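You operate a simulated robot arm through the tools that you are given. There is no shell and no other tool. Be economical: measure what you need, move in short steps, check, and stop when the job is done.

You run a simulated two-armed robot. Do the job below in one go: nothing can be reset, and whatever is moved stays where it is left.

TASK
Put one of the clean filters from the bay two of the front bench on the bay one of the front bench.

Only the result counts: the job must be done as asked and must still hold three seconds after the hand-in. Knocking over, shifting, dropping, spilling or breaking anything else fails it.

THE ROBOT
Two 7-joint arms with two-finger parallel grippers on one trunk, on a base that drives. Base frame: it is fixed to the floor where the robot stands at the start and does not move with it; the origin is under the middle of the robot, x ahead of it, y to its left, z up. Readings come in cm, degrees, newtons and seconds.
The left shoulder is at the start at [7, 16.3, 112], the right one opposite. With the tool pointing down near the work surface each hand reaches from about 38 to 88 cm from the robot's upright axis, wherever it stands, measured 20 degrees to its own side. Places, roughly: bay one of the front bench [110, -170, 80]. Payload 3.43 kg a hand.
The tool frame of a hand sits at the grasp point between the pads (the TCP): z along the fingers, y along the line on which they close. The tips reach 3.4 cm beyond it. Largest opening 12.8 cm; finger width 2.4, thickness 1.2; the body of the gripper, 4.8 by 13 cm, starts 9.6 cm behind the TCP.
Orientation is that of the tool frame in the base frame, as a unit quaternion [w, x, y, z]. With the fingers straight down and closing along the base's y, the tool's x points along the base's -x, its y along +y and its z along -z.

THE INTERFACE
- The arms move only by the tool servo_tool. It takes "left_increments", "right_increments" or both (then of equal length, played together; a hand with none holds still); each is a list of rows, each an object of numbers (a shift or turn left out is 0, a gripper value left out holds the last): "dx", "dy", "dz": the shift along the tool's x, y, z in cm; "wx", "wy", "wz": the turn, a rotation vector about the tool's x, y, z in degrees; "grip": the closure in counts, from 0 (fully open) to 255 (shut). In form: [{"dx": .., "dy": .., "dz": .., "wx": .., "wy": .., "wz": .., "grip": ..}, ...]. A call has 1 to 8 rows; each row shifts and turns the commanded pose from where the row before left it, along the tool's axes as they then stand. A row lasts 0.2 s, in which the tool goes at most 5 cm and 8.6 degrees; a call with a longer step from one row to the next is refused whole, and so is a gripper value outside its range. Where a pose cannot be reached the arm comes as near as it can. A force on the tool above 40 N (or 10 N above the force at the start of the call, whichever is more), or a blocked arm, ends the call early, and 0.2 s more pass. Each finger travels about 15.3 cm/s and halts on what it meets, pressing with about 25 N; the grip force reading is that of the motor and also rises with nothing between the fingers. The clock runs only during rows and for 0.2 s after the last one: add rows that do not move to give the fingers time. It gives the time, the measured TCP pose, the force on the tool (base axes), the opening and the grip force at its end, in the units of the frame above (readings bear some noise), and new pictures: "views" is both (left out), scene, wrist or none (wrist: the cameras of the hands that moved).
- Cameras (640 x 400 px; columns grow to the right, rows downward): "scene" is now at [13.39, -2.08, 133.56]; the picture's right is [-0.25, -0.97, 0.00], its down [-0.66, 0.17, -0.73] and it looks along [0.71, -0.18, -0.68] (base axes); focal length 282 px, centre (320, 200). "left" rides on the left gripper at [7.6, 1.1, -16] in its tool frame; the picture's right is [-0.15, 0.99, 0.00], its down [-0.88, -0.13, -0.46] and it looks along [-0.45, -0.07, 0.89] (tool axes); focal length 234 px, centre (320, 200). "right" rides on the right gripper at [7.6, -1.1, -16] in its tool frame; the picture's right is [0.15, 0.99, 0.00], its down [-0.88, 0.13, -0.46] and it looks along [-0.45, 0.07, 0.89] (tool axes); focal length 234 px, centre (320, 200). There is no depth. A picture from a camera that has moved, and an enlarged one, comes with that camera's place and axes in the base frame and with its lens.
- slide_trunk(by): slides the trunk up (or, below 0, down) by that many cm; the arms and the scene camera ride with it, the base frame stays. It gives what a move gives, with no picture.
- steer(legs): drives the robot by 1 to 6 legs, each [ahead, left, turn to the left] in cm, cm and degrees, along the robot's own axes; the way and the turn of a leg run together, so that a leg with both is an arc; at most 150 cm and 180 degrees a leg. The arms and the cameras ride along, it lands a little off, and it stops where it bumps. It gives what a move gives, and a new picture of the scene camera.
- turn_head(pan, tilt): turns the head with the scene camera to pan (to the left, within 86 degrees either way) and tilt (down, from -29 to 69), counted from straight ahead of the robot. It gives what a move gives, and a new picture of the scene camera.
- zoom(camera, box): a new picture of the part [left, top, right, bottom] of that camera's present view, enlarged. No time passes.
- close_job(): hands the job in; it is judged then, once.

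Work in short steps. Places have to be worked out from the pictures, the camera data and where the tool is seen: move nearer, look again, correct. Check each grasp and each placing, and mend what went wrong. You have 120 turns and 170 pictures in all, those below and enlarged ones among them. Open the grippers and draw the arms clear of the work before you hand the job in, unless the task says otherwise; then end with one line.

The tools are called after ">>>" as a command line: name --argument value ..., lists and objects as JSON in quotes. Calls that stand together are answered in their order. servo_tool: Moves the arms, as the interface text tells. Its arguments: {"type":"object","properties":{"left_increments":{"type":"array","items":{"type":"object","properties":{"dx":{"type":"number"},"dy":{"type":"number"},"dz":{"type":"number"},"wx":{"type":"number"},"wy":{"type":"number"},"wz":{"type":"number"},"grip":{"type":"number"}}}},"right_increments":{"type":"array","items":{"type":"object","properties":{"dx":{"type":"number"},"dy":{"type":"number"},"dz":{"type":"number"},"wx":{"type":"number"},"wy":{"type":"number"},"wz":{"type":"number"},"grip":{"type":"number"}}}},"views":{"type":"string","enum":["both","scene","wrist","none"]}},"required":[]} The other tools are called the same way: slide_trunk (by) slides the trunk up or down; steer (legs) drives the base; turn_head (pan, tilt) turns the head that bears the scene camera; zoom (camera, box) takes an enlarged picture of a part of a camera's view; close_job () hands the job in.

At the start:

```text
t: 0.0
left_tool_pos: [57.03, 0.56, 101.19]
left_tool_rot: [0.0, -0.002, 1.0, 0.0]
left_force: [-0.1, -0.9, -0.5]
left_gripper_width: 12.8
left_gripper_force: 0.0
right_tool_pos: [44.91, -34.16, 99.09]
right_tool_rot: [0.0, 0.0, 1.0, 0.001]
right_force: [0.8, -0.2, 0.2]
right_gripper_width: 12.82
right_gripper_force: 0.1
trunk travel left (down, up): [-60.0, 34.0]
robot x, y, heading: [0.04, 0.43, 0.0]
head pan, tilt: [-14.5, 42.7]
```

scene: 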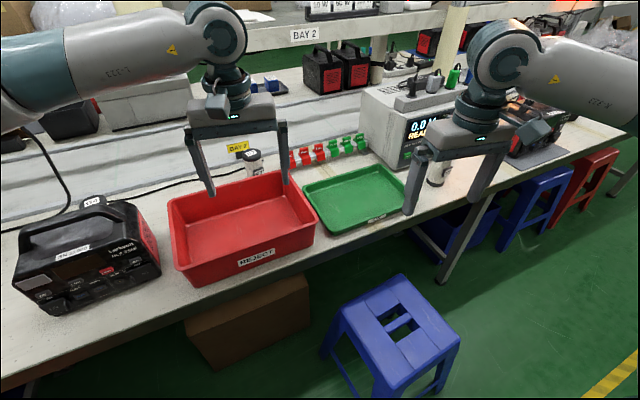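
right: 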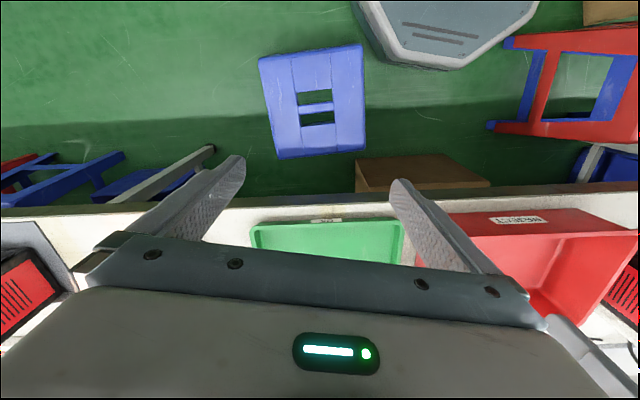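
left: 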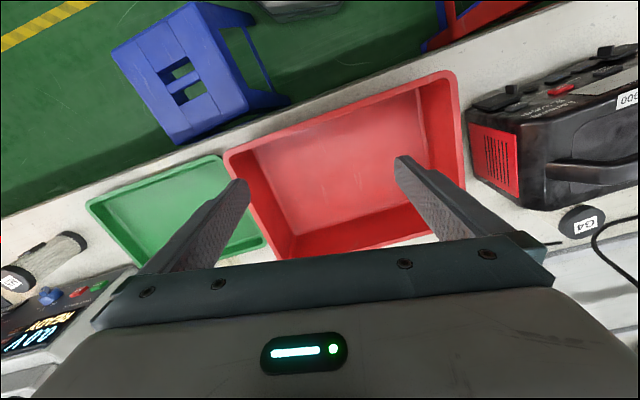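

The pictures show bay 2 ahead with trays, a meter and some small cylinders (perhaps filters). I zoom in to identify them.

>>> zoom --camera "scene" --box '[200, 100, 480, 275]'

>>> zoom --camera "left" --box '[0, 200, 160, 300]'

>>> turn_head --pan -60 --tilt 25

>>> turn_head --pan 25 --tilt 40

```text
2.29 times, centred on (340, 188) of scene
camera zoom: at [13.39, -2.08, 133.56], right [-0.25, -0.97, 0.0], down [-0.66, 0.17, -0.73], along [0.71, -0.18, -0.68], focal length 646 px, centre (274, 229)
```

zoom: 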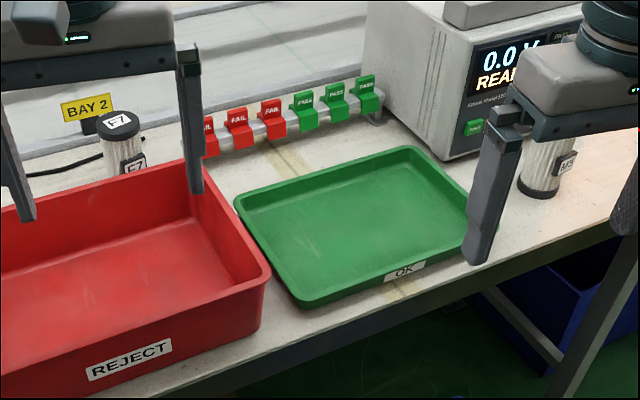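

```text
4.00 times, centred on (80, 250) of left
camera zoom: at [49.52, 1.88, 117.08], right [0.15, 0.99, 0.0], down [0.88, -0.13, 0.46], along [0.45, -0.07, -0.89], focal length 937 px, centre (1280, 0)
```

zoom: 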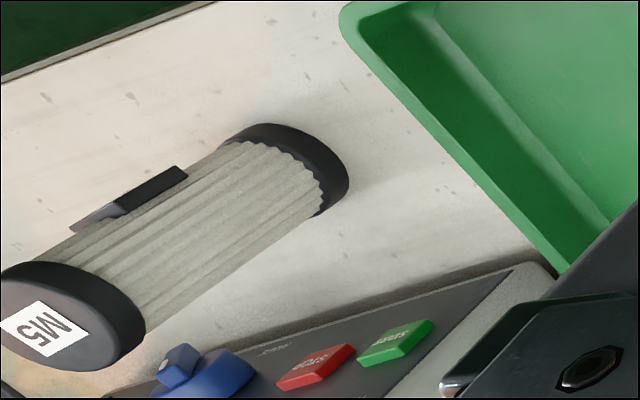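

```text
t: 1.1
left_tool_pos: [57.07, 0.68, 101.18]
left_tool_rot: [0.0, -0.002, 1.0, 0.001]
left_force: [0.9, 0.7, 0.1]
left_gripper_width: 12.8
left_gripper_force: 0.0
right_tool_pos: [45.12, -34.19, 99.12]
right_tool_rot: [0.001, 0.0, 1.0, 0.001]
right_force: [-0.5, -0.2, -0.4]
right_gripper_width: 12.81
right_gripper_force: 0.1
trunk travel left (down, up): [-60.0, 34.0]
robot x, y, heading: [-0.1, -0.39, -0.1]
head pan, tilt: [-60.0, 25.0]
camera scene: at [9.97, -7.97, 136.29], right [-0.87, -0.5, 0.0], down [-0.21, 0.37, -0.91], along [0.45, -0.78, -0.42], focal length 282 px, centre (320, 200)
```

scene: 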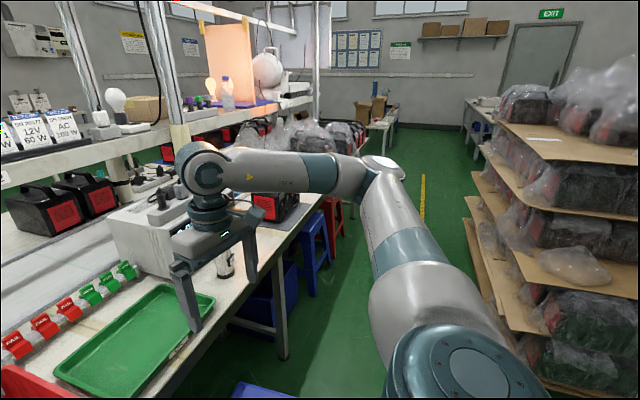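

```text
t: 2.7
left_tool_pos: [57.07, 0.55, 101.13]
left_tool_rot: [0.0, -0.001, 1.0, 0.0]
left_force: [0.3, 0.8, 0.2]
left_gripper_width: 12.79
left_gripper_force: 0.0
right_tool_pos: [44.92, -34.19, 99.05]
right_tool_rot: [0.001, 0.001, 1.0, 0.001]
right_force: [0.1, -0.3, 0.8]
right_gripper_width: 12.86
right_gripper_force: 0.1
trunk travel left (down, up): [-60.0, 34.0]
robot x, y, heading: [-0.01, -0.1, 0.1]
head pan, tilt: [25.0, 40.0]
camera scene: at [13.06, 3.6, 133.96], right [0.42, -0.91, 0.0], down [-0.58, -0.27, -0.77], along [0.69, 0.32, -0.64], focal length 282 px, centre (320, 200)
```

scene: 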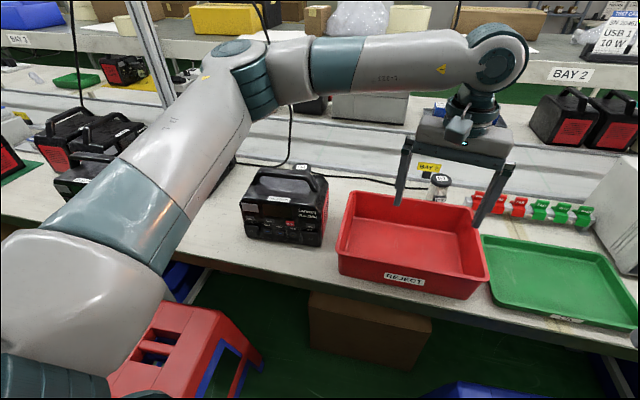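

Filters F7, M5 and perhaps G4 are seen. I zoom for more detail on each.

>>> zoom --camera "left" --box '[520, 180, 640, 255]'

>>> zoom --camera "scene" --box '[220, 130, 480, 292]'

>>> turn_head --pan -30 --tilt 30

```text
5.33 times, centred on (580, 218) of left
camera zoom: at [49.52, 1.88, 117.08], right [0.15, 0.99, 0.0], down [0.88, -0.13, 0.46], along [0.45, -0.07, -0.89], focal length 1249 px, centre (-1067, 107)
```

zoom: 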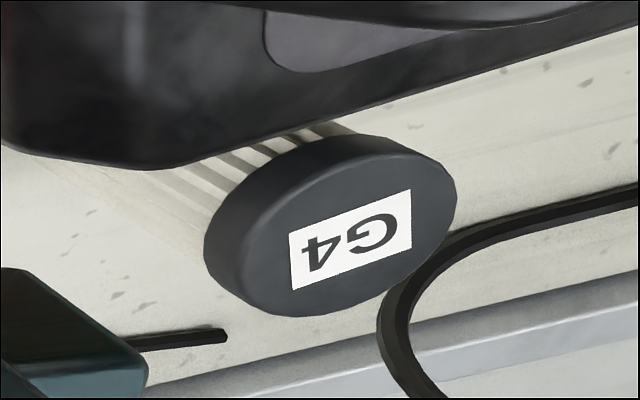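

```text
2.46 times, centred on (350, 211) of scene
camera zoom: at [13.06, 3.6, 133.96], right [0.42, -0.91, 0.0], down [-0.58, -0.27, -0.77], along [0.69, 0.32, -0.64], focal length 695 px, centre (246, 173)
```

zoom: 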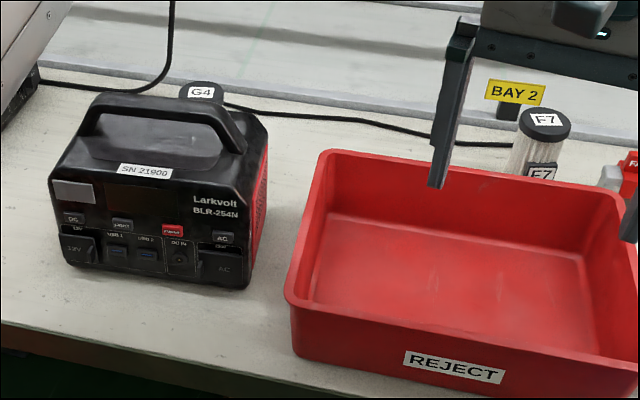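

```text
t: 4.0
left_tool_pos: [57.07, 0.53, 101.05]
left_tool_rot: [0.0, -0.001, 1.0, 0.0]
left_force: [0.4, -0.3, 0.5]
left_gripper_width: 12.8
left_gripper_force: 0.1
right_tool_pos: [44.97, -34.23, 99.07]
right_tool_rot: [0.0, 0.001, 1.0, 0.001]
right_force: [-0.2, -0.8, 0.0]
right_gripper_width: 12.78
right_gripper_force: 0.1
trunk travel left (down, up): [-60.0, 34.0]
robot x, y, heading: [0.23, 0.19, 0.2]
head pan, tilt: [-30.0, 30.0]
camera scene: at [13.19, -4.51, 135.5], right [-0.5, -0.87, 0.0], down [-0.43, 0.25, -0.87], along [0.75, -0.43, -0.5], focal length 282 px, centre (320, 200)
```

scene: 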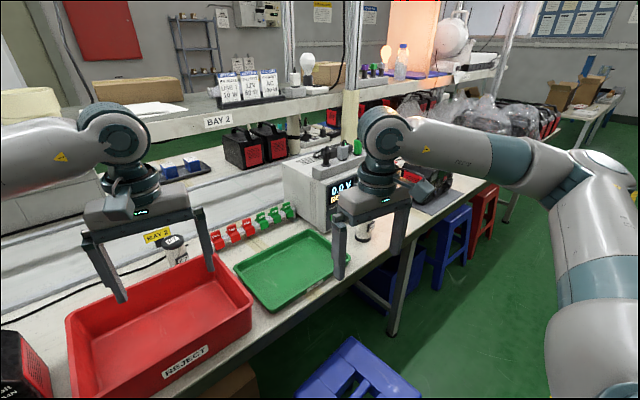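

I compare M5 and F7 pleats in this view.

>>> zoom --camera "scene" --box '[330, 190, 410, 240]'

>>> zoom --camera "scene" --box '[130, 220, 210, 270]'

```text
8.00 times, centred on (370, 215) of scene
camera zoom: at [13.19, -4.51, 135.5], right [-0.5, -0.87, 0.0], down [-0.43, 0.25, -0.87], along [0.75, -0.43, -0.5], focal length 2259 px, centre (-80, 80)
```

zoom: 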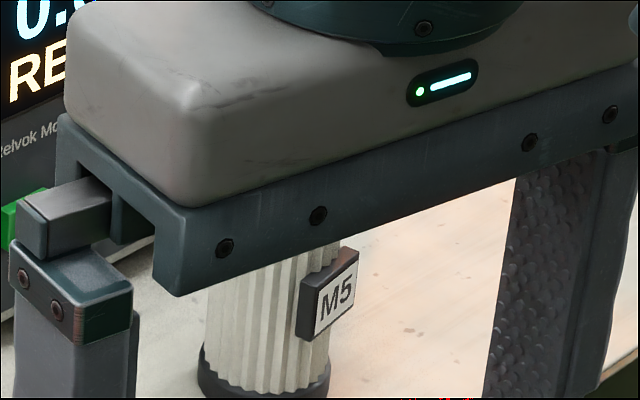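

```text
8.00 times, centred on (170, 245) of scene
camera zoom: at [13.19, -4.51, 135.5], right [-0.5, -0.87, 0.0], down [-0.43, 0.25, -0.87], along [0.75, -0.43, -0.5], focal length 2259 px, centre (1520, -160)
```

zoom: 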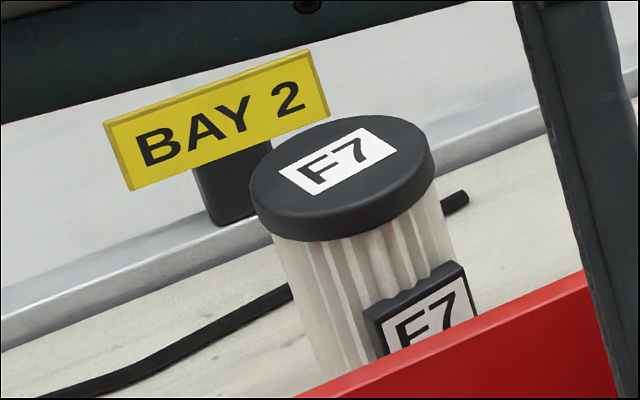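

M5 stands at about [72,-55], 10-11 cm tall, with F7 behind the red tray and G4 behind the power station. I shift the right hand to stand before M5 and the left hand aside to judge cleanliness.

>>> servo_tool --right_increments '[{"dx": -0.8, "dy": -3.5, "dz": -2}, {"dx": -0.8, "dy": -3.5, "dz": -2}, {"dx": -0.8, "dy": -3.5, "dz": -2}, {"dx": -0.8, "dy": -3.5, "dz": -2}, {"dx": -0.8, "dy": -3.5, "dz": -2}, {"dx": -0.8, "dy": -3.5, "dz": -2}]' --left_increments '[{"dx": 0.5, "dy": 3, "dz": -2}, {"dx": 0.5, "dy": 3, "dz": -2}, {"dx": 0.5, "dy": 3, "dz": -2}, {"dx": 0.5, "dy": 3, "dz": -2}, {"dx": 0.5, "dy": 3, "dz": -2}, {"dx": 0.5, "dy": 3, "dz": -2}]'

```text
t: 5.4
left_tool_pos: [54.08, 18.88, 113.26]
left_tool_rot: [0.001, 0.0, 1.0, -0.001]
left_force: [-0.2, 0.0, 0.0]
left_gripper_width: 12.81
left_gripper_force: 0.1
right_tool_pos: [49.53, -55.31, 111.18]
right_tool_rot: [0.001, 0.0, 1.0, 0.0]
right_force: [-0.7, 0.3, 0.2]
right_gripper_width: 12.8
right_gripper_force: 0.1
trunk travel left (down, up): [-60.0, 34.0]
robot x, y, heading: [-0.1, -0.1, -0.1]
head pan, tilt: [-30.0, 30.0]
camera scene: at [12.98, -4.41, 135.52], right [-0.5, -0.87, 0.0], down [-0.43, 0.25, -0.87], along [0.75, -0.43, -0.5], focal length 282 px, centre (320, 200)
camera right: at [41.94, -56.42, 127.09], right [-0.15, 0.99, 0.0], down [0.88, 0.13, 0.46], along [0.45, 0.07, -0.89], focal length 234 px, centre (320, 200)
camera left: at [46.52, 20.11, 129.2], right [0.15, 0.99, 0.0], down [0.88, -0.13, 0.46], along [0.45, -0.07, -0.89], focal length 234 px, centre (320, 200)
```

scene: 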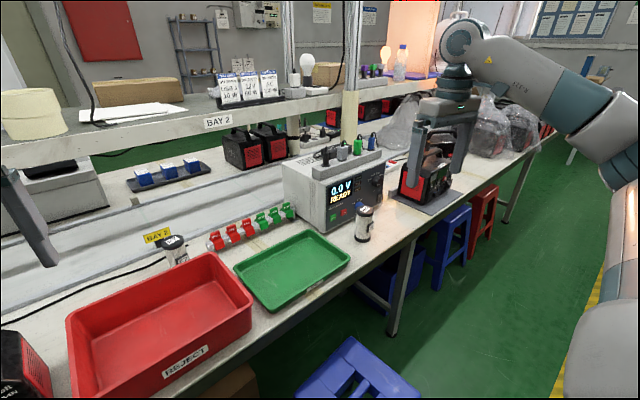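
right: 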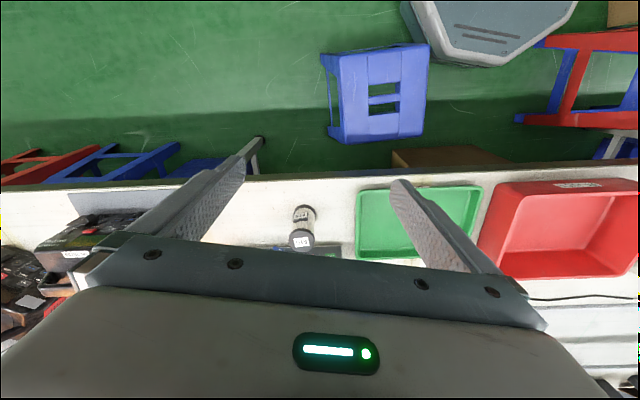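
left: 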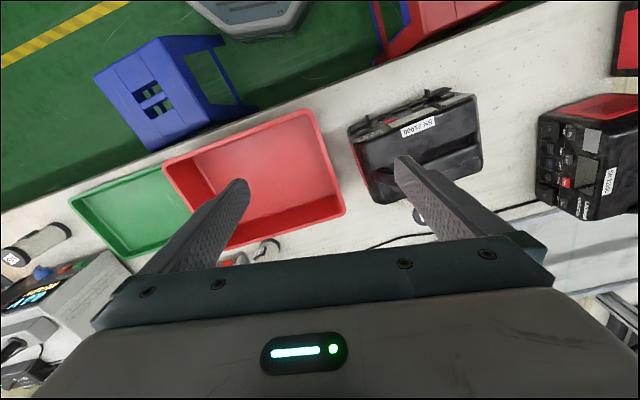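

>>> zoom --camera "scene" --box '[325, 190, 405, 250]'

>>> zoom --camera "right" --box '[260, 190, 350, 260]'

>>> zoom --camera "left" --box '[0, 200, 100, 270]'

>>> zoom --camera "left" --box '[210, 210, 300, 270]'

>>> zoom --camera "scene" --box '[135, 220, 235, 280]'

```text
6.67 times, centred on (365, 220) of scene
camera zoom: at [12.98, -4.41, 135.52], right [-0.5, -0.87, 0.0], down [-0.43, 0.25, -0.87], along [0.75, -0.43, -0.5], focal length 1883 px, centre (20, 67)
```

zoom: 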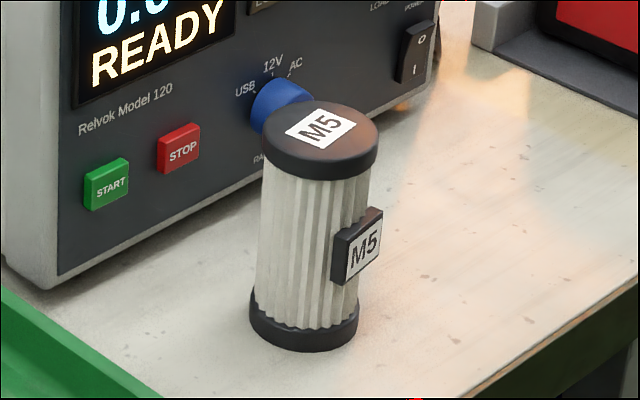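

```text
5.71 times, centred on (305, 225) of right
camera zoom: at [41.94, -56.42, 127.09], right [-0.15, 0.99, 0.0], down [0.88, 0.13, 0.46], along [0.45, 0.07, -0.89], focal length 1338 px, centre (406, 57)
```

zoom: 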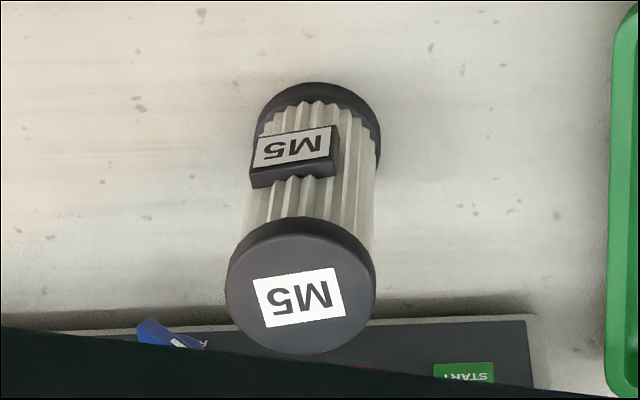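

```text
5.71 times, centred on (50, 235) of left
camera zoom: at [46.52, 20.11, 129.2], right [0.15, 0.99, 0.0], down [0.88, -0.13, 0.46], along [0.45, -0.07, -0.89], focal length 1338 px, centre (1863, 0)
```

zoom: 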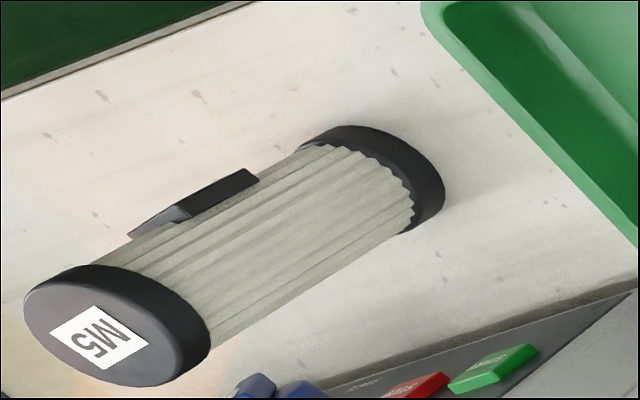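

```text
6.67 times, centred on (255, 240) of left
camera zoom: at [46.52, 20.11, 129.2], right [0.15, 0.99, 0.0], down [0.88, -0.13, 0.46], along [0.45, -0.07, -0.89], focal length 1561 px, centre (753, -67)
```

zoom: 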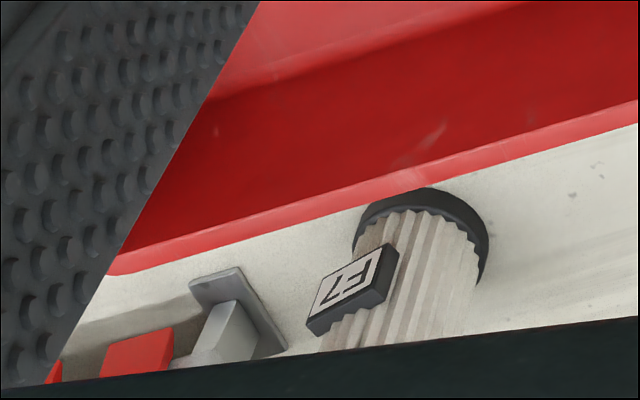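

```text
6.40 times, centred on (185, 250) of scene
camera zoom: at [12.98, -4.41, 135.52], right [-0.5, -0.87, 0.0], down [-0.43, 0.25, -0.87], along [0.75, -0.43, -0.5], focal length 1807 px, centre (1184, -120)
```

zoom: 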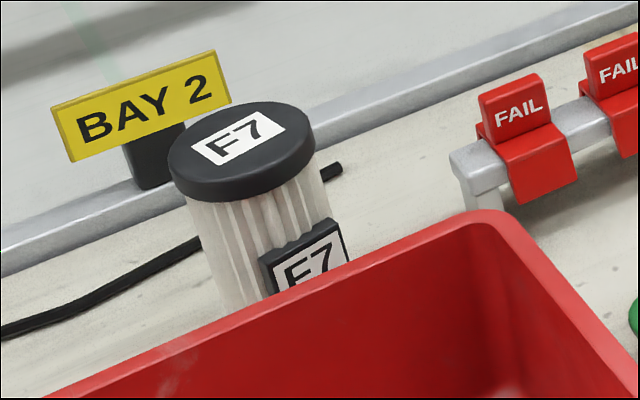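

M5 looks uniform so far, but I can't see the far sides. I survey the left of bay two and bay one for more filters and cues.

>>> turn_head --pan 10 --tilt 30

>>> turn_head --pan -50 --tilt 20

```text
t: 6.4
left_tool_pos: [54.18, 18.63, 113.13]
left_tool_rot: [0.0, -0.001, 1.0, 0.0]
left_force: [-0.4, -0.3, 0.0]
left_gripper_width: 12.78
left_gripper_force: 0.1
right_tool_pos: [49.67, -55.35, 111.01]
right_tool_rot: [0.0, 0.0, 1.0, 0.001]
right_force: [0.0, 0.9, 0.8]
right_gripper_width: 12.78
right_gripper_force: 0.0
trunk travel left (down, up): [-60.0, 34.0]
robot x, y, heading: [0.0, 0.11, 0.3]
head pan, tilt: [10.0, 30.0]
camera scene: at [14.25, 1.58, 135.5], right [0.17, -0.98, 0.0], down [-0.49, -0.09, -0.87], along [0.85, 0.15, -0.5], focal length 282 px, centre (320, 200)
```

scene: 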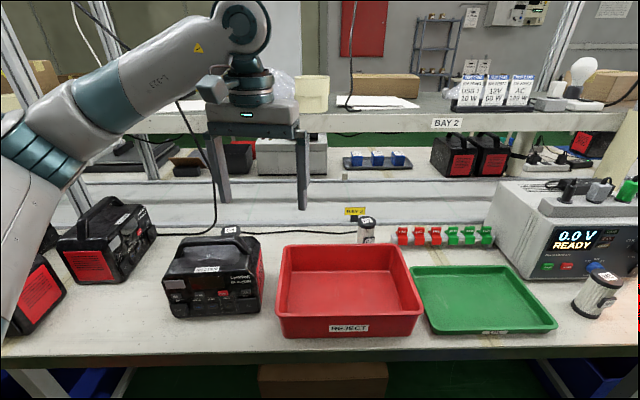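

```text
t: 7.7
left_tool_pos: [54.25, 18.64, 113.17]
left_tool_rot: [0.0, -0.001, 1.0, 0.0]
left_force: [0.4, 0.2, 0.9]
left_gripper_width: 12.79
left_gripper_force: 0.1
right_tool_pos: [49.83, -55.34, 110.94]
right_tool_rot: [0.0, -0.001, 1.0, 0.001]
right_force: [0.1, 0.7, -0.1]
right_gripper_width: 12.8
right_gripper_force: 0.0
trunk travel left (down, up): [-60.0, 34.0]
robot x, y, heading: [0.2, 0.06, 0.0]
head pan, tilt: [-50.0, 20.0]
camera scene: at [11.34, -7.12, 137.1], right [-0.77, -0.64, 0.0], down [-0.22, 0.26, -0.94], along [0.6, -0.72, -0.34], focal length 282 px, centre (320, 200)
```

scene: 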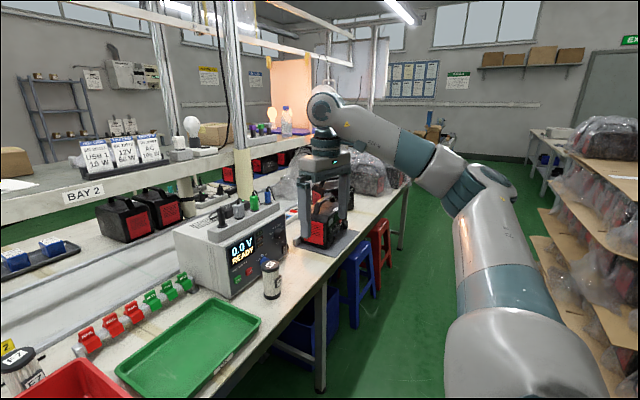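

There are three filters: F7, M5 and G4. I need views of M5's far side, so I back off a little past the stool and shift right, which is also the way to bay one.

>>> steer --legs '[[-10, 0, 0], [0, -45, 0]]'

>>> turn_head --pan -75 --tilt 35

```text
t: 11.2
left_tool_pos: [44.24, -25.78, 113.26]
left_tool_rot: [-0.001, 0.001, 1.0, 0.0]
left_force: [0.5, -0.2, -0.2]
left_gripper_width: 12.81
left_gripper_force: 0.1
right_tool_pos: [39.48, -99.69, 110.95]
right_tool_rot: [0.0, 0.001, 1.0, 0.001]
right_force: [0.2, -0.7, 0.1]
right_gripper_width: 12.81
right_gripper_force: 0.1
trunk travel left (down, up): [-60.0, 34.0]
robot x, y, heading: [-9.97, -44.14, -0.1]
head pan, tilt: [-50.0, 20.0]
camera scene: at [1.25, -51.36, 137.1], right [-0.77, -0.64, 0.0], down [-0.22, 0.26, -0.94], along [0.6, -0.72, -0.34], focal length 282 px, centre (320, 200)
```

scene: 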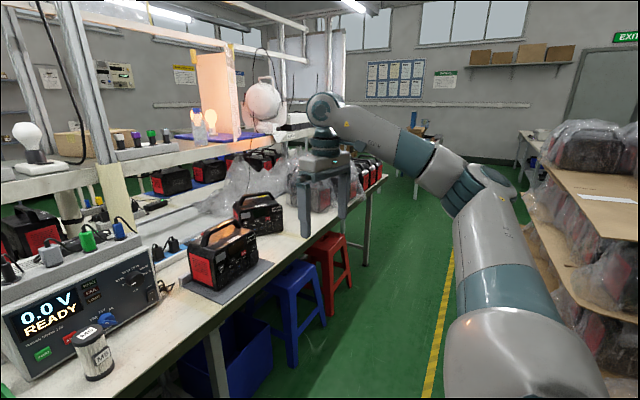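

```text
t: 12.1
left_tool_pos: [44.2, -25.75, 113.18]
left_tool_rot: [0.0, 0.002, 1.0, -0.001]
left_force: [-0.5, -0.5, 0.0]
left_gripper_width: 12.78
left_gripper_force: 0.1
right_tool_pos: [39.45, -99.64, 111.13]
right_tool_rot: [0.0, 0.002, 1.0, 0.0]
right_force: [0.4, 0.3, -0.1]
right_gripper_width: 12.78
right_gripper_force: 0.0
trunk travel left (down, up): [-60.0, 34.0]
robot x, y, heading: [-10.23, -43.85, -0.1]
head pan, tilt: [-75.0, 35.0]
camera scene: at [-2.45, -52.68, 134.73], right [-0.97, -0.26, 0.0], down [-0.15, 0.55, -0.82], along [0.21, -0.79, -0.57], focal length 282 px, centre (320, 200)
```

scene: 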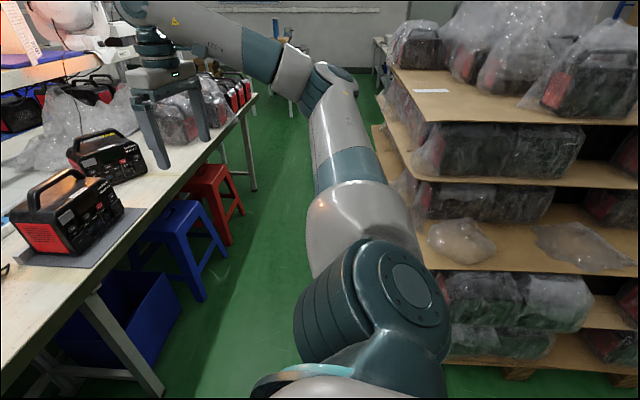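

M5 would be best inspected with the left hand from a stance right of the stool. I tuck the right hand in and up, then drive right and ahead.

>>> servo_tool --right_increments '[{"dx": 0.5, "dy": 4, "dz": -2}, {"dx": 0.5, "dy": 4, "dz": -2}, {"dx": 0.5, "dy": 4, "dz": -2}, {"dx": 0.5, "dy": 4, "dz": -2}, {"dx": 0.5, "dy": 4, "dz": -2}, {"dx": 0.5, "dy": 4, "dz": -2}]' --views "none"

>>> steer --legs '[[0, -52, 0]]'

>>> turn_head --pan 0 --tilt 50

```text
t: 13.4
left_tool_pos: [44.22, -25.62, 113.24]
left_tool_rot: [0.0, 0.001, 1.0, -0.001]
left_force: [0.1, 1.0, 0.3]
left_gripper_width: 12.79
left_gripper_force: 0.1
right_tool_pos: [36.74, -75.55, 123.18]
right_tool_rot: [0.0, 0.002, 1.0, -0.001]
right_force: [0.3, 1.1, -0.4]
right_gripper_width: 12.78
right_gripper_force: 0.1
trunk travel left (down, up): [-60.0, 34.0]
robot x, y, heading: [-10.12, -44.38, -0.1]
head pan, tilt: [-75.0, 35.0]
```

```text
t: 16.1
left_tool_pos: [44.76, -71.21, 113.38]
left_tool_rot: [0.0, 0.006, 1.0, 0.001]
left_force: [0.4, -0.2, -0.6]
left_gripper_width: 12.81
left_gripper_force: 0.1
right_tool_pos: [36.67, -121.17, 123.03]
right_tool_rot: [0.001, 0.008, 1.0, 0.003]
right_force: [0.9, -0.7, -0.6]
right_gripper_width: 12.8
right_gripper_force: 0.1
trunk travel left (down, up): [-60.0, 34.0]
robot x, y, heading: [-9.73, -88.65, -0.8]
head pan, tilt: [-75.0, 35.0]
stopped in leg 1: the robot was blocked; the commanded pose is now the measured one
camera scene: at [-2.27, -97.69, 134.69], right [-0.97, -0.24, 0.0], down [-0.14, 0.56, -0.82], along [0.2, -0.79, -0.58], focal length 282 px, centre (320, 200)
```

scene: 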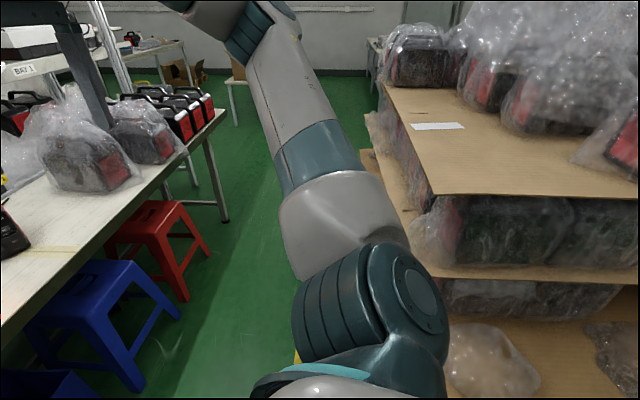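

```text
t: 17.6
left_tool_pos: [44.67, -70.77, 113.22]
left_tool_rot: [0.0, 0.007, 1.0, 0.001]
left_force: [-0.6, 0.1, -0.2]
left_gripper_width: 12.79
left_gripper_force: 0.0
right_tool_pos: [36.64, -120.86, 123.15]
right_tool_rot: [0.0, 0.008, 1.0, 0.001]
right_force: [0.5, -0.6, 0.2]
right_gripper_width: 12.78
right_gripper_force: 0.0
trunk travel left (down, up): [-60.0, 34.0]
robot x, y, heading: [-9.85, -88.35, -0.6]
head pan, tilt: [0.0, 50.0]
camera scene: at [3.29, -88.83, 132.55], right [-0.02, -1.0, 0.0], down [-0.77, 0.01, -0.64], along [0.64, -0.01, -0.77], focal length 282 px, centre (320, 200)
```

scene: 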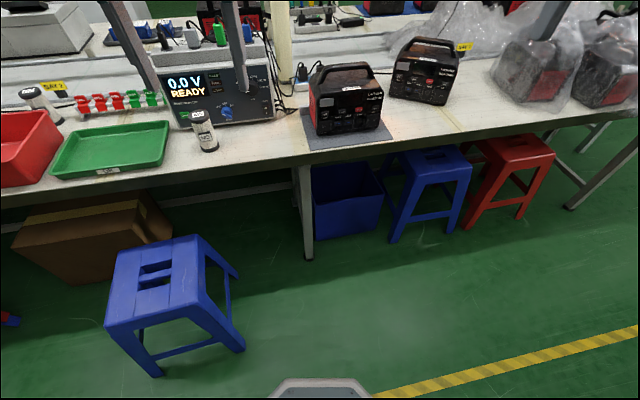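

I was blocked on the right, probably by the rack. The bench ahead is clear of my path, so I go forward a little, then try right again.

>>> steer --legs '[[13, -2, 0]]'

>>> turn_head --pan -86 --tilt 60

```text
t: 18.9
left_tool_pos: [57.5, -72.86, 113.29]
left_tool_rot: [0.0, 0.007, 1.0, -0.001]
left_force: [-0.1, 0.1, 0.0]
left_gripper_width: 12.78
left_gripper_force: 0.0
right_tool_pos: [49.4, -122.93, 123.18]
right_tool_rot: [0.001, 0.006, 1.0, 0.001]
right_force: [0.1, -0.6, 0.1]
right_gripper_width: 12.84
right_gripper_force: 0.0
trunk travel left (down, up): [-60.0, 34.0]
robot x, y, heading: [3.24, -90.93, -0.8]
head pan, tilt: [0.0, 50.0]
camera scene: at [16.04, -90.99, 132.56], right [-0.01, -1.0, 0.0], down [-0.77, 0.01, -0.64], along [0.64, -0.01, -0.77], focal length 282 px, centre (320, 200)
```

scene: 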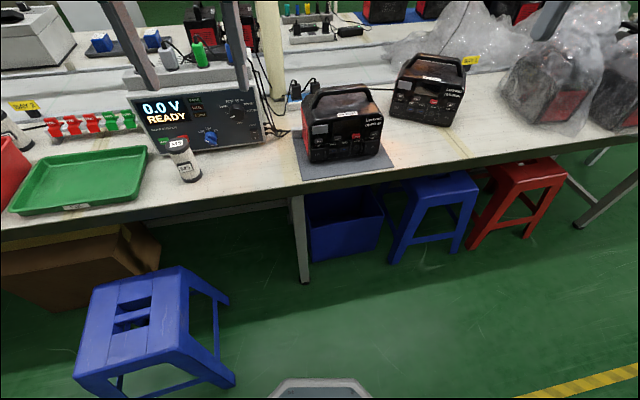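

```text
t: 20.5
left_tool_pos: [57.44, -72.89, 113.29]
left_tool_rot: [0.001, 0.006, 1.0, 0.0]
left_force: [-0.5, 0.2, -0.4]
left_gripper_width: 12.79
left_gripper_force: 0.1
right_tool_pos: [49.42, -122.93, 123.14]
right_tool_rot: [0.0, 0.007, 1.0, 0.0]
right_force: [0.3, 0.3, -0.9]
right_gripper_width: 12.81
right_gripper_force: 0.0
trunk travel left (down, up): [-60.0, 34.0]
robot x, y, heading: [2.69, -90.98, -0.6]
head pan, tilt: [-85.9, 60.0]
camera scene: at [8.79, -97.54, 131.29], right [-1.0, -0.06, 0.0], down [-0.05, 0.86, -0.5], along [0.03, -0.5, -0.87], focal length 282 px, centre (320, 200)
```

scene: 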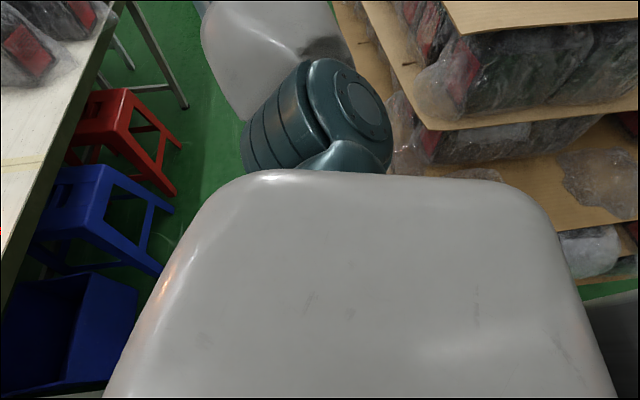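

BAY 1's sign is seen at about [135,-155], so the bench runs slanted. I now yaw the left hand (CCW 136°) so its camera can look back at M5's far side, raising it slightly first.

>>> servo_tool --left_increments '[{"dz": -3, "wz": -8.5}, {"dz": -3, "wz": -8.5}, {"wz": -8.5}, {"wz": -8.5}, {"wz": -8.5}, {"wz": -8.5}, {"wz": -8.5}, {"wz": -8.5}]' --views "none"

>>> servo_tool --left_increments '[{"wz": -8.5}, {"wz": -8.5}, {"wz": -8.5}, {"wz": -8.5}, {"wz": -8.5}, {"wz": -8.5}, {"wz": -8.5}, {"wz": -8.5}]' --views "wrist"

```text
t: 22.3
left_tool_pos: [57.49, -73.04, 119.32]
left_tool_rot: [0.0, -0.554, 0.832, 0.0]
left_force: [1.3, 0.0, 0.3]
left_gripper_width: 12.81
left_gripper_force: 0.1
right_tool_pos: [49.56, -122.91, 123.1]
right_tool_rot: [0.001, 0.007, 1.0, 0.001]
right_force: [-0.6, 0.6, 1.0]
right_gripper_width: 12.8
right_gripper_force: 0.1
trunk travel left (down, up): [-60.0, 34.0]
robot x, y, heading: [3.04, -91.05, -0.9]
head pan, tilt: [-85.9, 60.0]
```

```text
t: 24.1
left_tool_pos: [57.57, -73.04, 119.34]
left_tool_rot: [0.0, 0.925, -0.38, 0.001]
left_force: [-0.2, -0.2, 1.0]
left_gripper_width: 12.82
left_gripper_force: 0.1
right_tool_pos: [49.46, -123.0, 123.2]
right_tool_rot: [0.001, 0.007, 1.0, 0.001]
right_force: [-0.3, 0.0, -0.9]
right_gripper_width: 12.78
right_gripper_force: 0.1
trunk travel left (down, up): [-60.0, 34.0]
robot x, y, heading: [2.75, -90.95, -0.7]
head pan, tilt: [-85.9, 60.0]
camera left: at [62.21, -78.83, 135.23], right [-0.8, -0.6, 0.0], down [-0.54, 0.71, 0.45], along [-0.27, 0.36, -0.89], focal length 234 px, centre (320, 200)
```

left: 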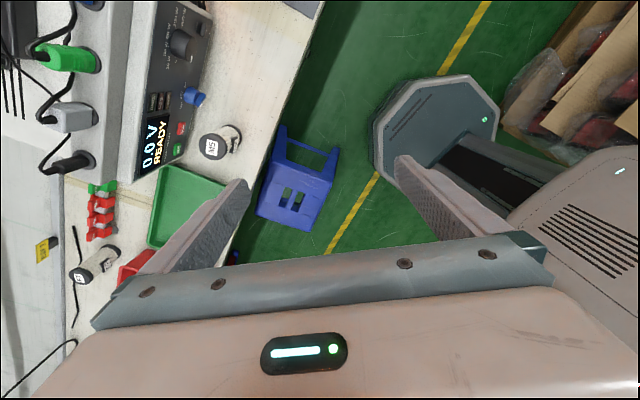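

The view works. I move the hand forward by about 25 cm to see M5's back.

>>> servo_tool --left_increments '[{"dx": 2.5, "dy": -3.4}, {"dx": 2.5, "dy": -3.4}, {"dx": 2.5, "dy": -3.4}, {"dx": 2.5, "dy": -3.4}, {"dx": 2.5, "dy": -3.4}, {"dx": 2.5, "dy": -3.4}]' --views "wrist"

```text
t: 25.5
left_tool_pos: [81.0, -69.51, 118.98]
left_tool_rot: [-0.003, 0.924, -0.382, 0.0]
left_force: [-1.1, -1.1, -0.9]
left_gripper_width: 12.81
left_gripper_force: 0.1
left hand out of reach, approached as far as the arm can: row 6
right_tool_pos: [49.38, -123.4, 123.04]
right_tool_rot: [0.0, 0.008, 1.0, 0.003]
right_force: [0.1, 0.0, -0.3]
right_gripper_width: 12.82
right_gripper_force: 0.1
trunk travel left (down, up): [-60.0, 34.0]
robot x, y, heading: [3.31, -90.72, -0.9]
head pan, tilt: [-85.9, 60.0]
camera left: at [85.54, -75.6, 134.79], right [-0.8, -0.6, -0.01], down [-0.53, 0.71, 0.46], along [-0.27, 0.37, -0.89], focal length 234 px, centre (320, 200)
```

left: 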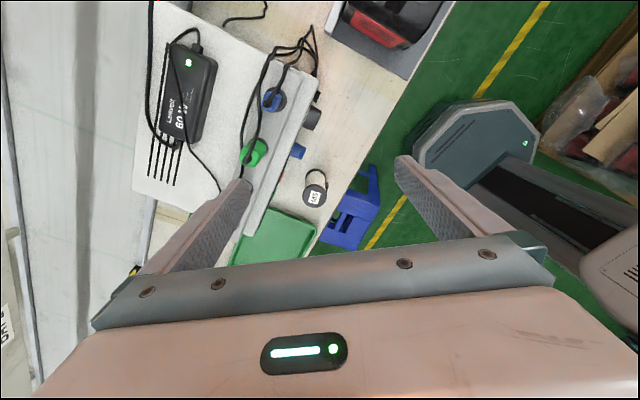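

>>> zoom --camera "left" --box '[285, 155, 345, 215]'

```text
6.67 times, centred on (315, 185) of left
camera zoom: at [85.54, -75.6, 134.79], right [-0.8, -0.6, -0.01], down [-0.53, 0.71, 0.46], along [-0.27, 0.37, -0.89], focal length 1561 px, centre (353, 300)
```

zoom: 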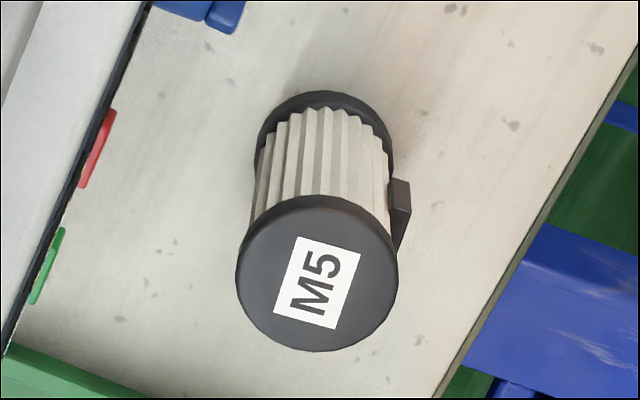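

M5 looks clean all round. For comparison I look at F7 and G4 from this side with the head camera.

>>> turn_head --pan 48 --tilt 30

```text
t: 27.6
left_tool_pos: [80.91, -69.26, 118.86]
left_tool_rot: [-0.001, 0.924, -0.382, 0.001]
left_force: [-0.3, 0.5, 0.2]
left_gripper_width: 12.82
left_gripper_force: 0.1
right_tool_pos: [49.45, -122.88, 123.15]
right_tool_rot: [-0.001, 0.007, 1.0, 0.001]
right_force: [-0.3, 0.6, 0.4]
right_gripper_width: 12.78
right_gripper_force: 0.2
trunk travel left (down, up): [-60.0, 34.0]
robot x, y, heading: [3.08, -90.8, -0.7]
head pan, tilt: [48.0, 30.0]
camera scene: at [14.55, -84.26, 135.5], right [0.73, -0.68, 0.0], down [-0.34, -0.37, -0.87], along [0.59, 0.64, -0.5], focal length 282 px, centre (320, 200)
```

scene: 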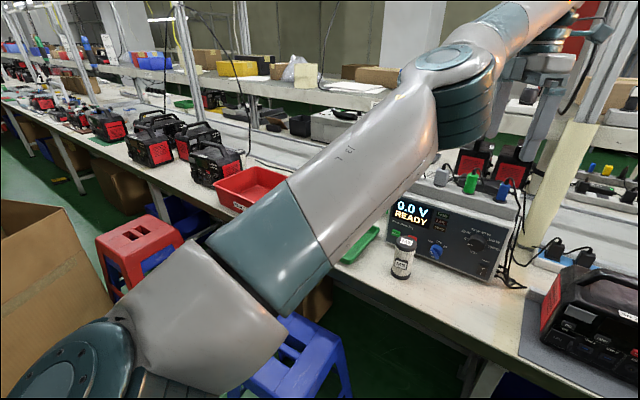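

The arm blocks the view. I retract the left hand and undo its yaw, then look again.

>>> servo_tool --left_increments '[{"dx": -2.5, "dy": 3.4, "wz": 8.5}, {"dx": -2.5, "dy": 3, "wz": 8.5}, {"dx": -2.5, "dy": 2.5, "wz": 8.5}, {"dx": -3, "dy": 2, "wz": 8.5}, {"dx": -3.2, "dy": 1, "wz": 8.5}, {"dx": -3, "wz": 8.5}, {"wz": 8.5}, {"wz": 8.5}]' --views "none"

>>> servo_tool --left_increments '[{"wz": 8.5}, {"wz": 8.5}, {"wz": 8.5}, {"wz": 8.5}, {"wz": 8.5}, {"wz": 8.5}, {"wz": 8.5}, {"wz": 8.5}]' --views "both"

```text
t: 29.4
left_tool_pos: [78.91, -60.61, 122.27]
left_tool_rot: [0.001, -0.553, 0.833, -0.001]
left_force: [-0.4, -0.1, -0.2]
left_gripper_width: 12.79
left_gripper_force: 0.1
left hand out of reach, approached as far as the arm can: row 1, 2, 3, 4, 5
right_tool_pos: [49.41, -122.94, 123.05]
right_tool_rot: [0.0, 0.007, 1.0, 0.001]
right_force: [-1.0, -0.2, -0.3]
right_gripper_width: 12.81
right_gripper_force: 0.1
trunk travel left (down, up): [-60.0, 34.0]
robot x, y, heading: [2.73, -90.62, -0.9]
head pan, tilt: [48.0, 30.0]
```

```text
t: 31.2
left_tool_pos: [79.15, -58.9, 120.61]
left_tool_rot: [-0.013, -0.015, 0.999, 0.042]
left_force: [0.8, -3.8, 1.9]
left_gripper_width: 12.81
left_gripper_force: 0.0
left hand out of reach, approached as far as the arm can: row 7, 8
right_tool_pos: [49.74, -122.64, 123.22]
right_tool_rot: [-0.001, 0.007, 1.0, -0.001]
right_force: [0.7, 0.1, -0.8]
right_gripper_width: 12.81
right_gripper_force: 0.1
trunk travel left (down, up): [-60.0, 34.0]
robot x, y, heading: [3.24, -90.77, -0.5]
head pan, tilt: [48.0, 30.0]
camera scene: at [14.87, -83.87, 135.45], right [0.73, -0.68, 0.0], down [-0.34, -0.37, -0.86], along [0.59, 0.63, -0.5], focal length 282 px, centre (320, 200)
camera left: at [71.98, -59.08, 136.77], right [0.12, 0.99, 0.08], down [0.9, -0.14, 0.42], along [0.43, 0.02, -0.9], focal length 234 px, centre (320, 200)
```

scene: 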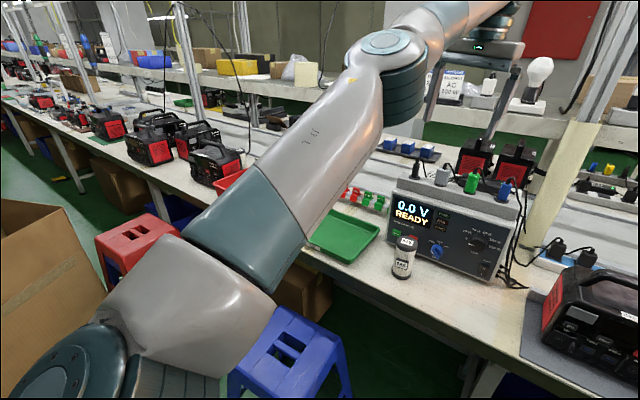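
left: 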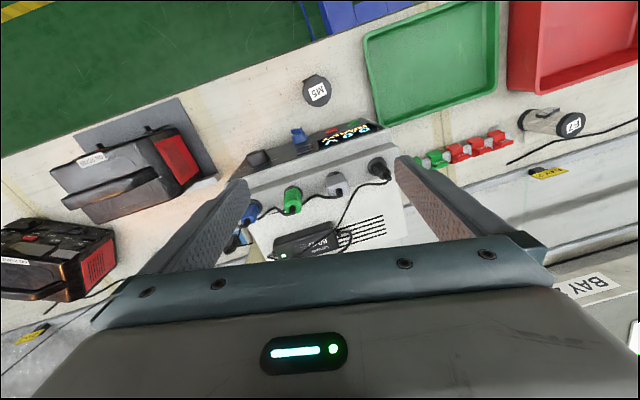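

This view shows F7 from its right; I zoom on it.

>>> zoom --camera "left" --box '[505, 90, 605, 152]'

>>> zoom --camera "left" --box '[280, 60, 360, 110]'

```text
6.40 times, centred on (555, 121) of left
camera zoom: at [71.98, -59.08, 136.77], right [0.12, 0.99, 0.08], down [0.9, -0.14, 0.42], along [0.43, 0.02, -0.9], focal length 1499 px, centre (-1184, 706)
```

zoom: 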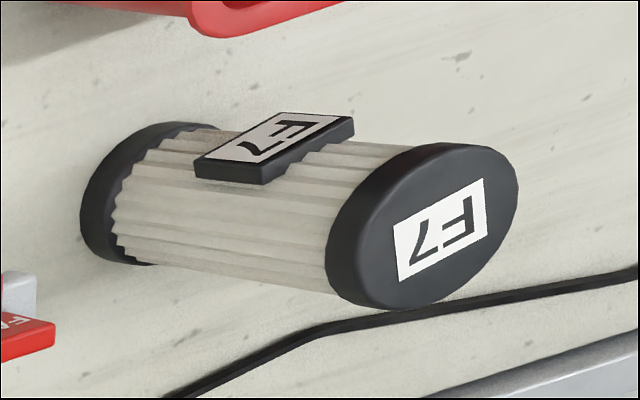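

```text
8.00 times, centred on (320, 85) of left
camera zoom: at [71.98, -59.08, 136.77], right [0.12, 0.99, 0.08], down [0.9, -0.14, 0.42], along [0.43, 0.02, -0.9], focal length 1873 px, centre (320, 1120)
```

zoom: 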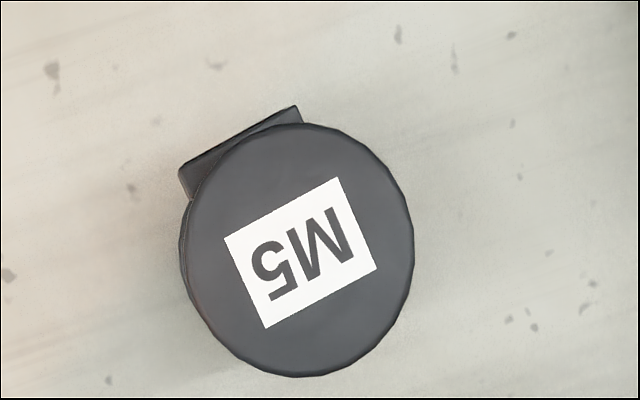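

F7 looks alike from here, so dirt may be on a far side. M5's back-left (about opposite its tag) is my only gap, so I yaw the other way to see it; first retract the left hand.

>>> servo_tool --left_increments '[{"dx": 4}, {"dx": 4}, {"dx": 4, "wz": 8.5}, {"dx": 3, "wz": 8.5}, {"wz": 8.5}, {"wz": 8.5}, {"wz": 8.5}, {"wz": 8.5}]' --views "none"

>>> steer --legs '[[10, 0, 0]]'

>>> servo_tool --left_increments '[{"wz": 8.5}, {"wz": 8.5}, {"wz": 8.5}, {"wz": 8.5}, {"wz": 8.5}, {"wz": 8.5}, {"wz": 8.5}, {"wz": 8.5}]' --views "wrist"

```text
t: 33.0
left_tool_pos: [58.91, -65.18, 119.32]
left_tool_rot: [0.004, 0.435, 0.9, -0.001]
left_force: [0.6, -0.8, -0.2]
left_gripper_width: 12.79
left_gripper_force: 0.0
left hand out of reach, approached as far as the arm can: row 7, 8
right_tool_pos: [49.5, -123.01, 123.09]
right_tool_rot: [0.001, 0.007, 1.0, 0.0]
right_force: [0.2, -0.2, -0.1]
right_gripper_width: 12.8
right_gripper_force: 0.0
trunk travel left (down, up): [-60.0, 34.0]
robot x, y, heading: [3.0, -90.92, -0.6]
head pan, tilt: [48.0, 30.0]
```

```text
t: 34.2
left_tool_pos: [68.75, -65.14, 119.32]
left_tool_rot: [0.001, 0.434, 0.901, 0.0]
left_force: [0.1, -0.3, 0.1]
left_gripper_width: 12.79
left_gripper_force: 0.1
right_tool_pos: [59.42, -123.01, 123.3]
right_tool_rot: [0.0, 0.007, 1.0, 0.001]
right_force: [-0.4, -0.1, 0.3]
right_gripper_width: 12.8
right_gripper_force: 0.0
trunk travel left (down, up): [-60.0, 34.0]
robot x, y, heading: [12.87, -90.94, -0.8]
head pan, tilt: [48.0, 30.0]
camera scene: at [24.42, -84.38, 135.5], right [0.73, -0.68, 0.0], down [-0.34, -0.37, -0.87], along [0.59, 0.64, -0.5], focal length 282 px, centre (320, 200)
```

scene: 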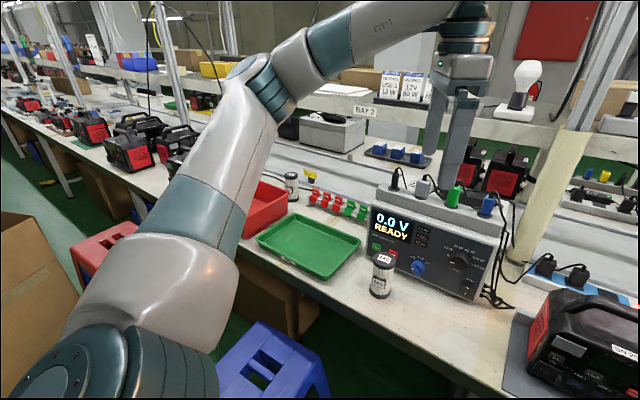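

```text
t: 36.0
left_tool_pos: [44.9, -79.81, 112.03]
left_tool_rot: [0.001, 0.863, 0.505, 0.002]
left_force: [0.3, 0.4, -0.3]
left_gripper_width: 12.8
left_gripper_force: 0.0
left hand out of reach, approached as far as the arm can: row 1, 2, 3, 4, 5, 6, 7, 8
right_tool_pos: [59.42, -123.0, 123.15]
right_tool_rot: [0.001, 0.007, 1.0, 0.002]
right_force: [0.2, 0.4, 0.2]
right_gripper_width: 12.79
right_gripper_force: 0.1
trunk travel left (down, up): [-60.0, 34.0]
robot x, y, heading: [13.02, -90.73, -1.0]
head pan, tilt: [48.0, 30.0]
camera left: at [49.62, -73.62, 127.98], right [0.79, -0.61, 0.0], down [-0.55, -0.7, 0.45], along [-0.28, -0.36, -0.89], focal length 234 px, centre (320, 200)
```

left: 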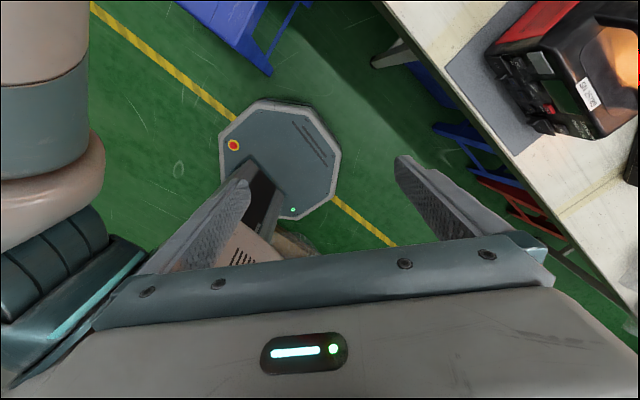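

That direction is at the joint limits. M5 is clean all round but for a thin strip, which I'll check in hand after lifting; I turn the hand back to zero yaw.

>>> servo_tool --left_increments '[{"wz": -8.5}, {"wz": -8.5}, {"wz": -8.5}, {"wz": -8.5}, {"wz": -8.5}, {"wz": -8.5}, {"wz": -8.5}, {"wz": -8.5}]' --views "none"

>>> servo_tool --left_increments '[{"wz": -8.5}, {"wz": -8.5}, {"wz": -8.5}, {"wz": -8.5}, {"wz": -8.5}, {"wz": -8.5}]' --views "wrist"

```text
t: 37.8
left_tool_pos: [44.97, -79.81, 111.99]
left_tool_rot: [0.002, 0.434, 0.901, 0.0]
left_force: [-1.1, 0.2, -0.1]
left_gripper_width: 12.79
left_gripper_force: 0.1
right_tool_pos: [59.37, -123.1, 123.26]
right_tool_rot: [0.001, 0.007, 1.0, 0.001]
right_force: [0.6, 1.0, -0.7]
right_gripper_width: 12.81
right_gripper_force: 0.0
trunk travel left (down, up): [-60.0, 34.0]
robot x, y, heading: [13.07, -91.28, -1.1]
head pan, tilt: [48.0, 30.0]
```

```text
t: 39.2
left_tool_pos: [44.94, -79.84, 112.04]
left_tool_rot: [0.002, 0.002, 1.0, -0.001]
left_force: [-0.3, 0.2, -0.7]
left_gripper_width: 12.8
left_gripper_force: 0.0
right_tool_pos: [59.39, -122.93, 123.12]
right_tool_rot: [0.001, 0.007, 1.0, 0.001]
right_force: [0.2, -0.2, -0.3]
right_gripper_width: 12.81
right_gripper_force: 0.1
trunk travel left (down, up): [-60.0, 34.0]
robot x, y, heading: [13.3, -90.95, -0.6]
head pan, tilt: [48.0, 30.0]
camera left: at [37.33, -78.4, 127.9], right [0.15, 0.99, 0.0], down [0.88, -0.13, 0.46], along [0.45, -0.07, -0.89], focal length 234 px, centre (320, 200)
```

left: 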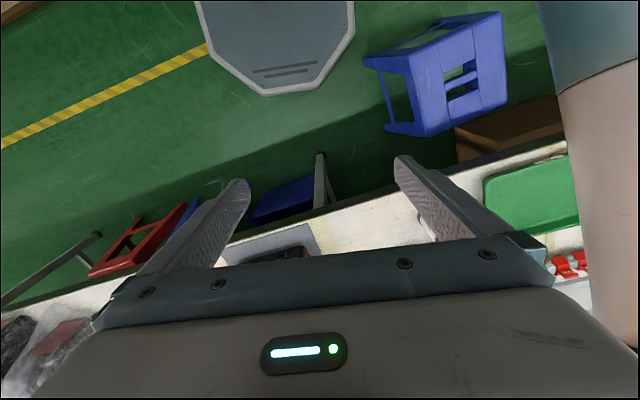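

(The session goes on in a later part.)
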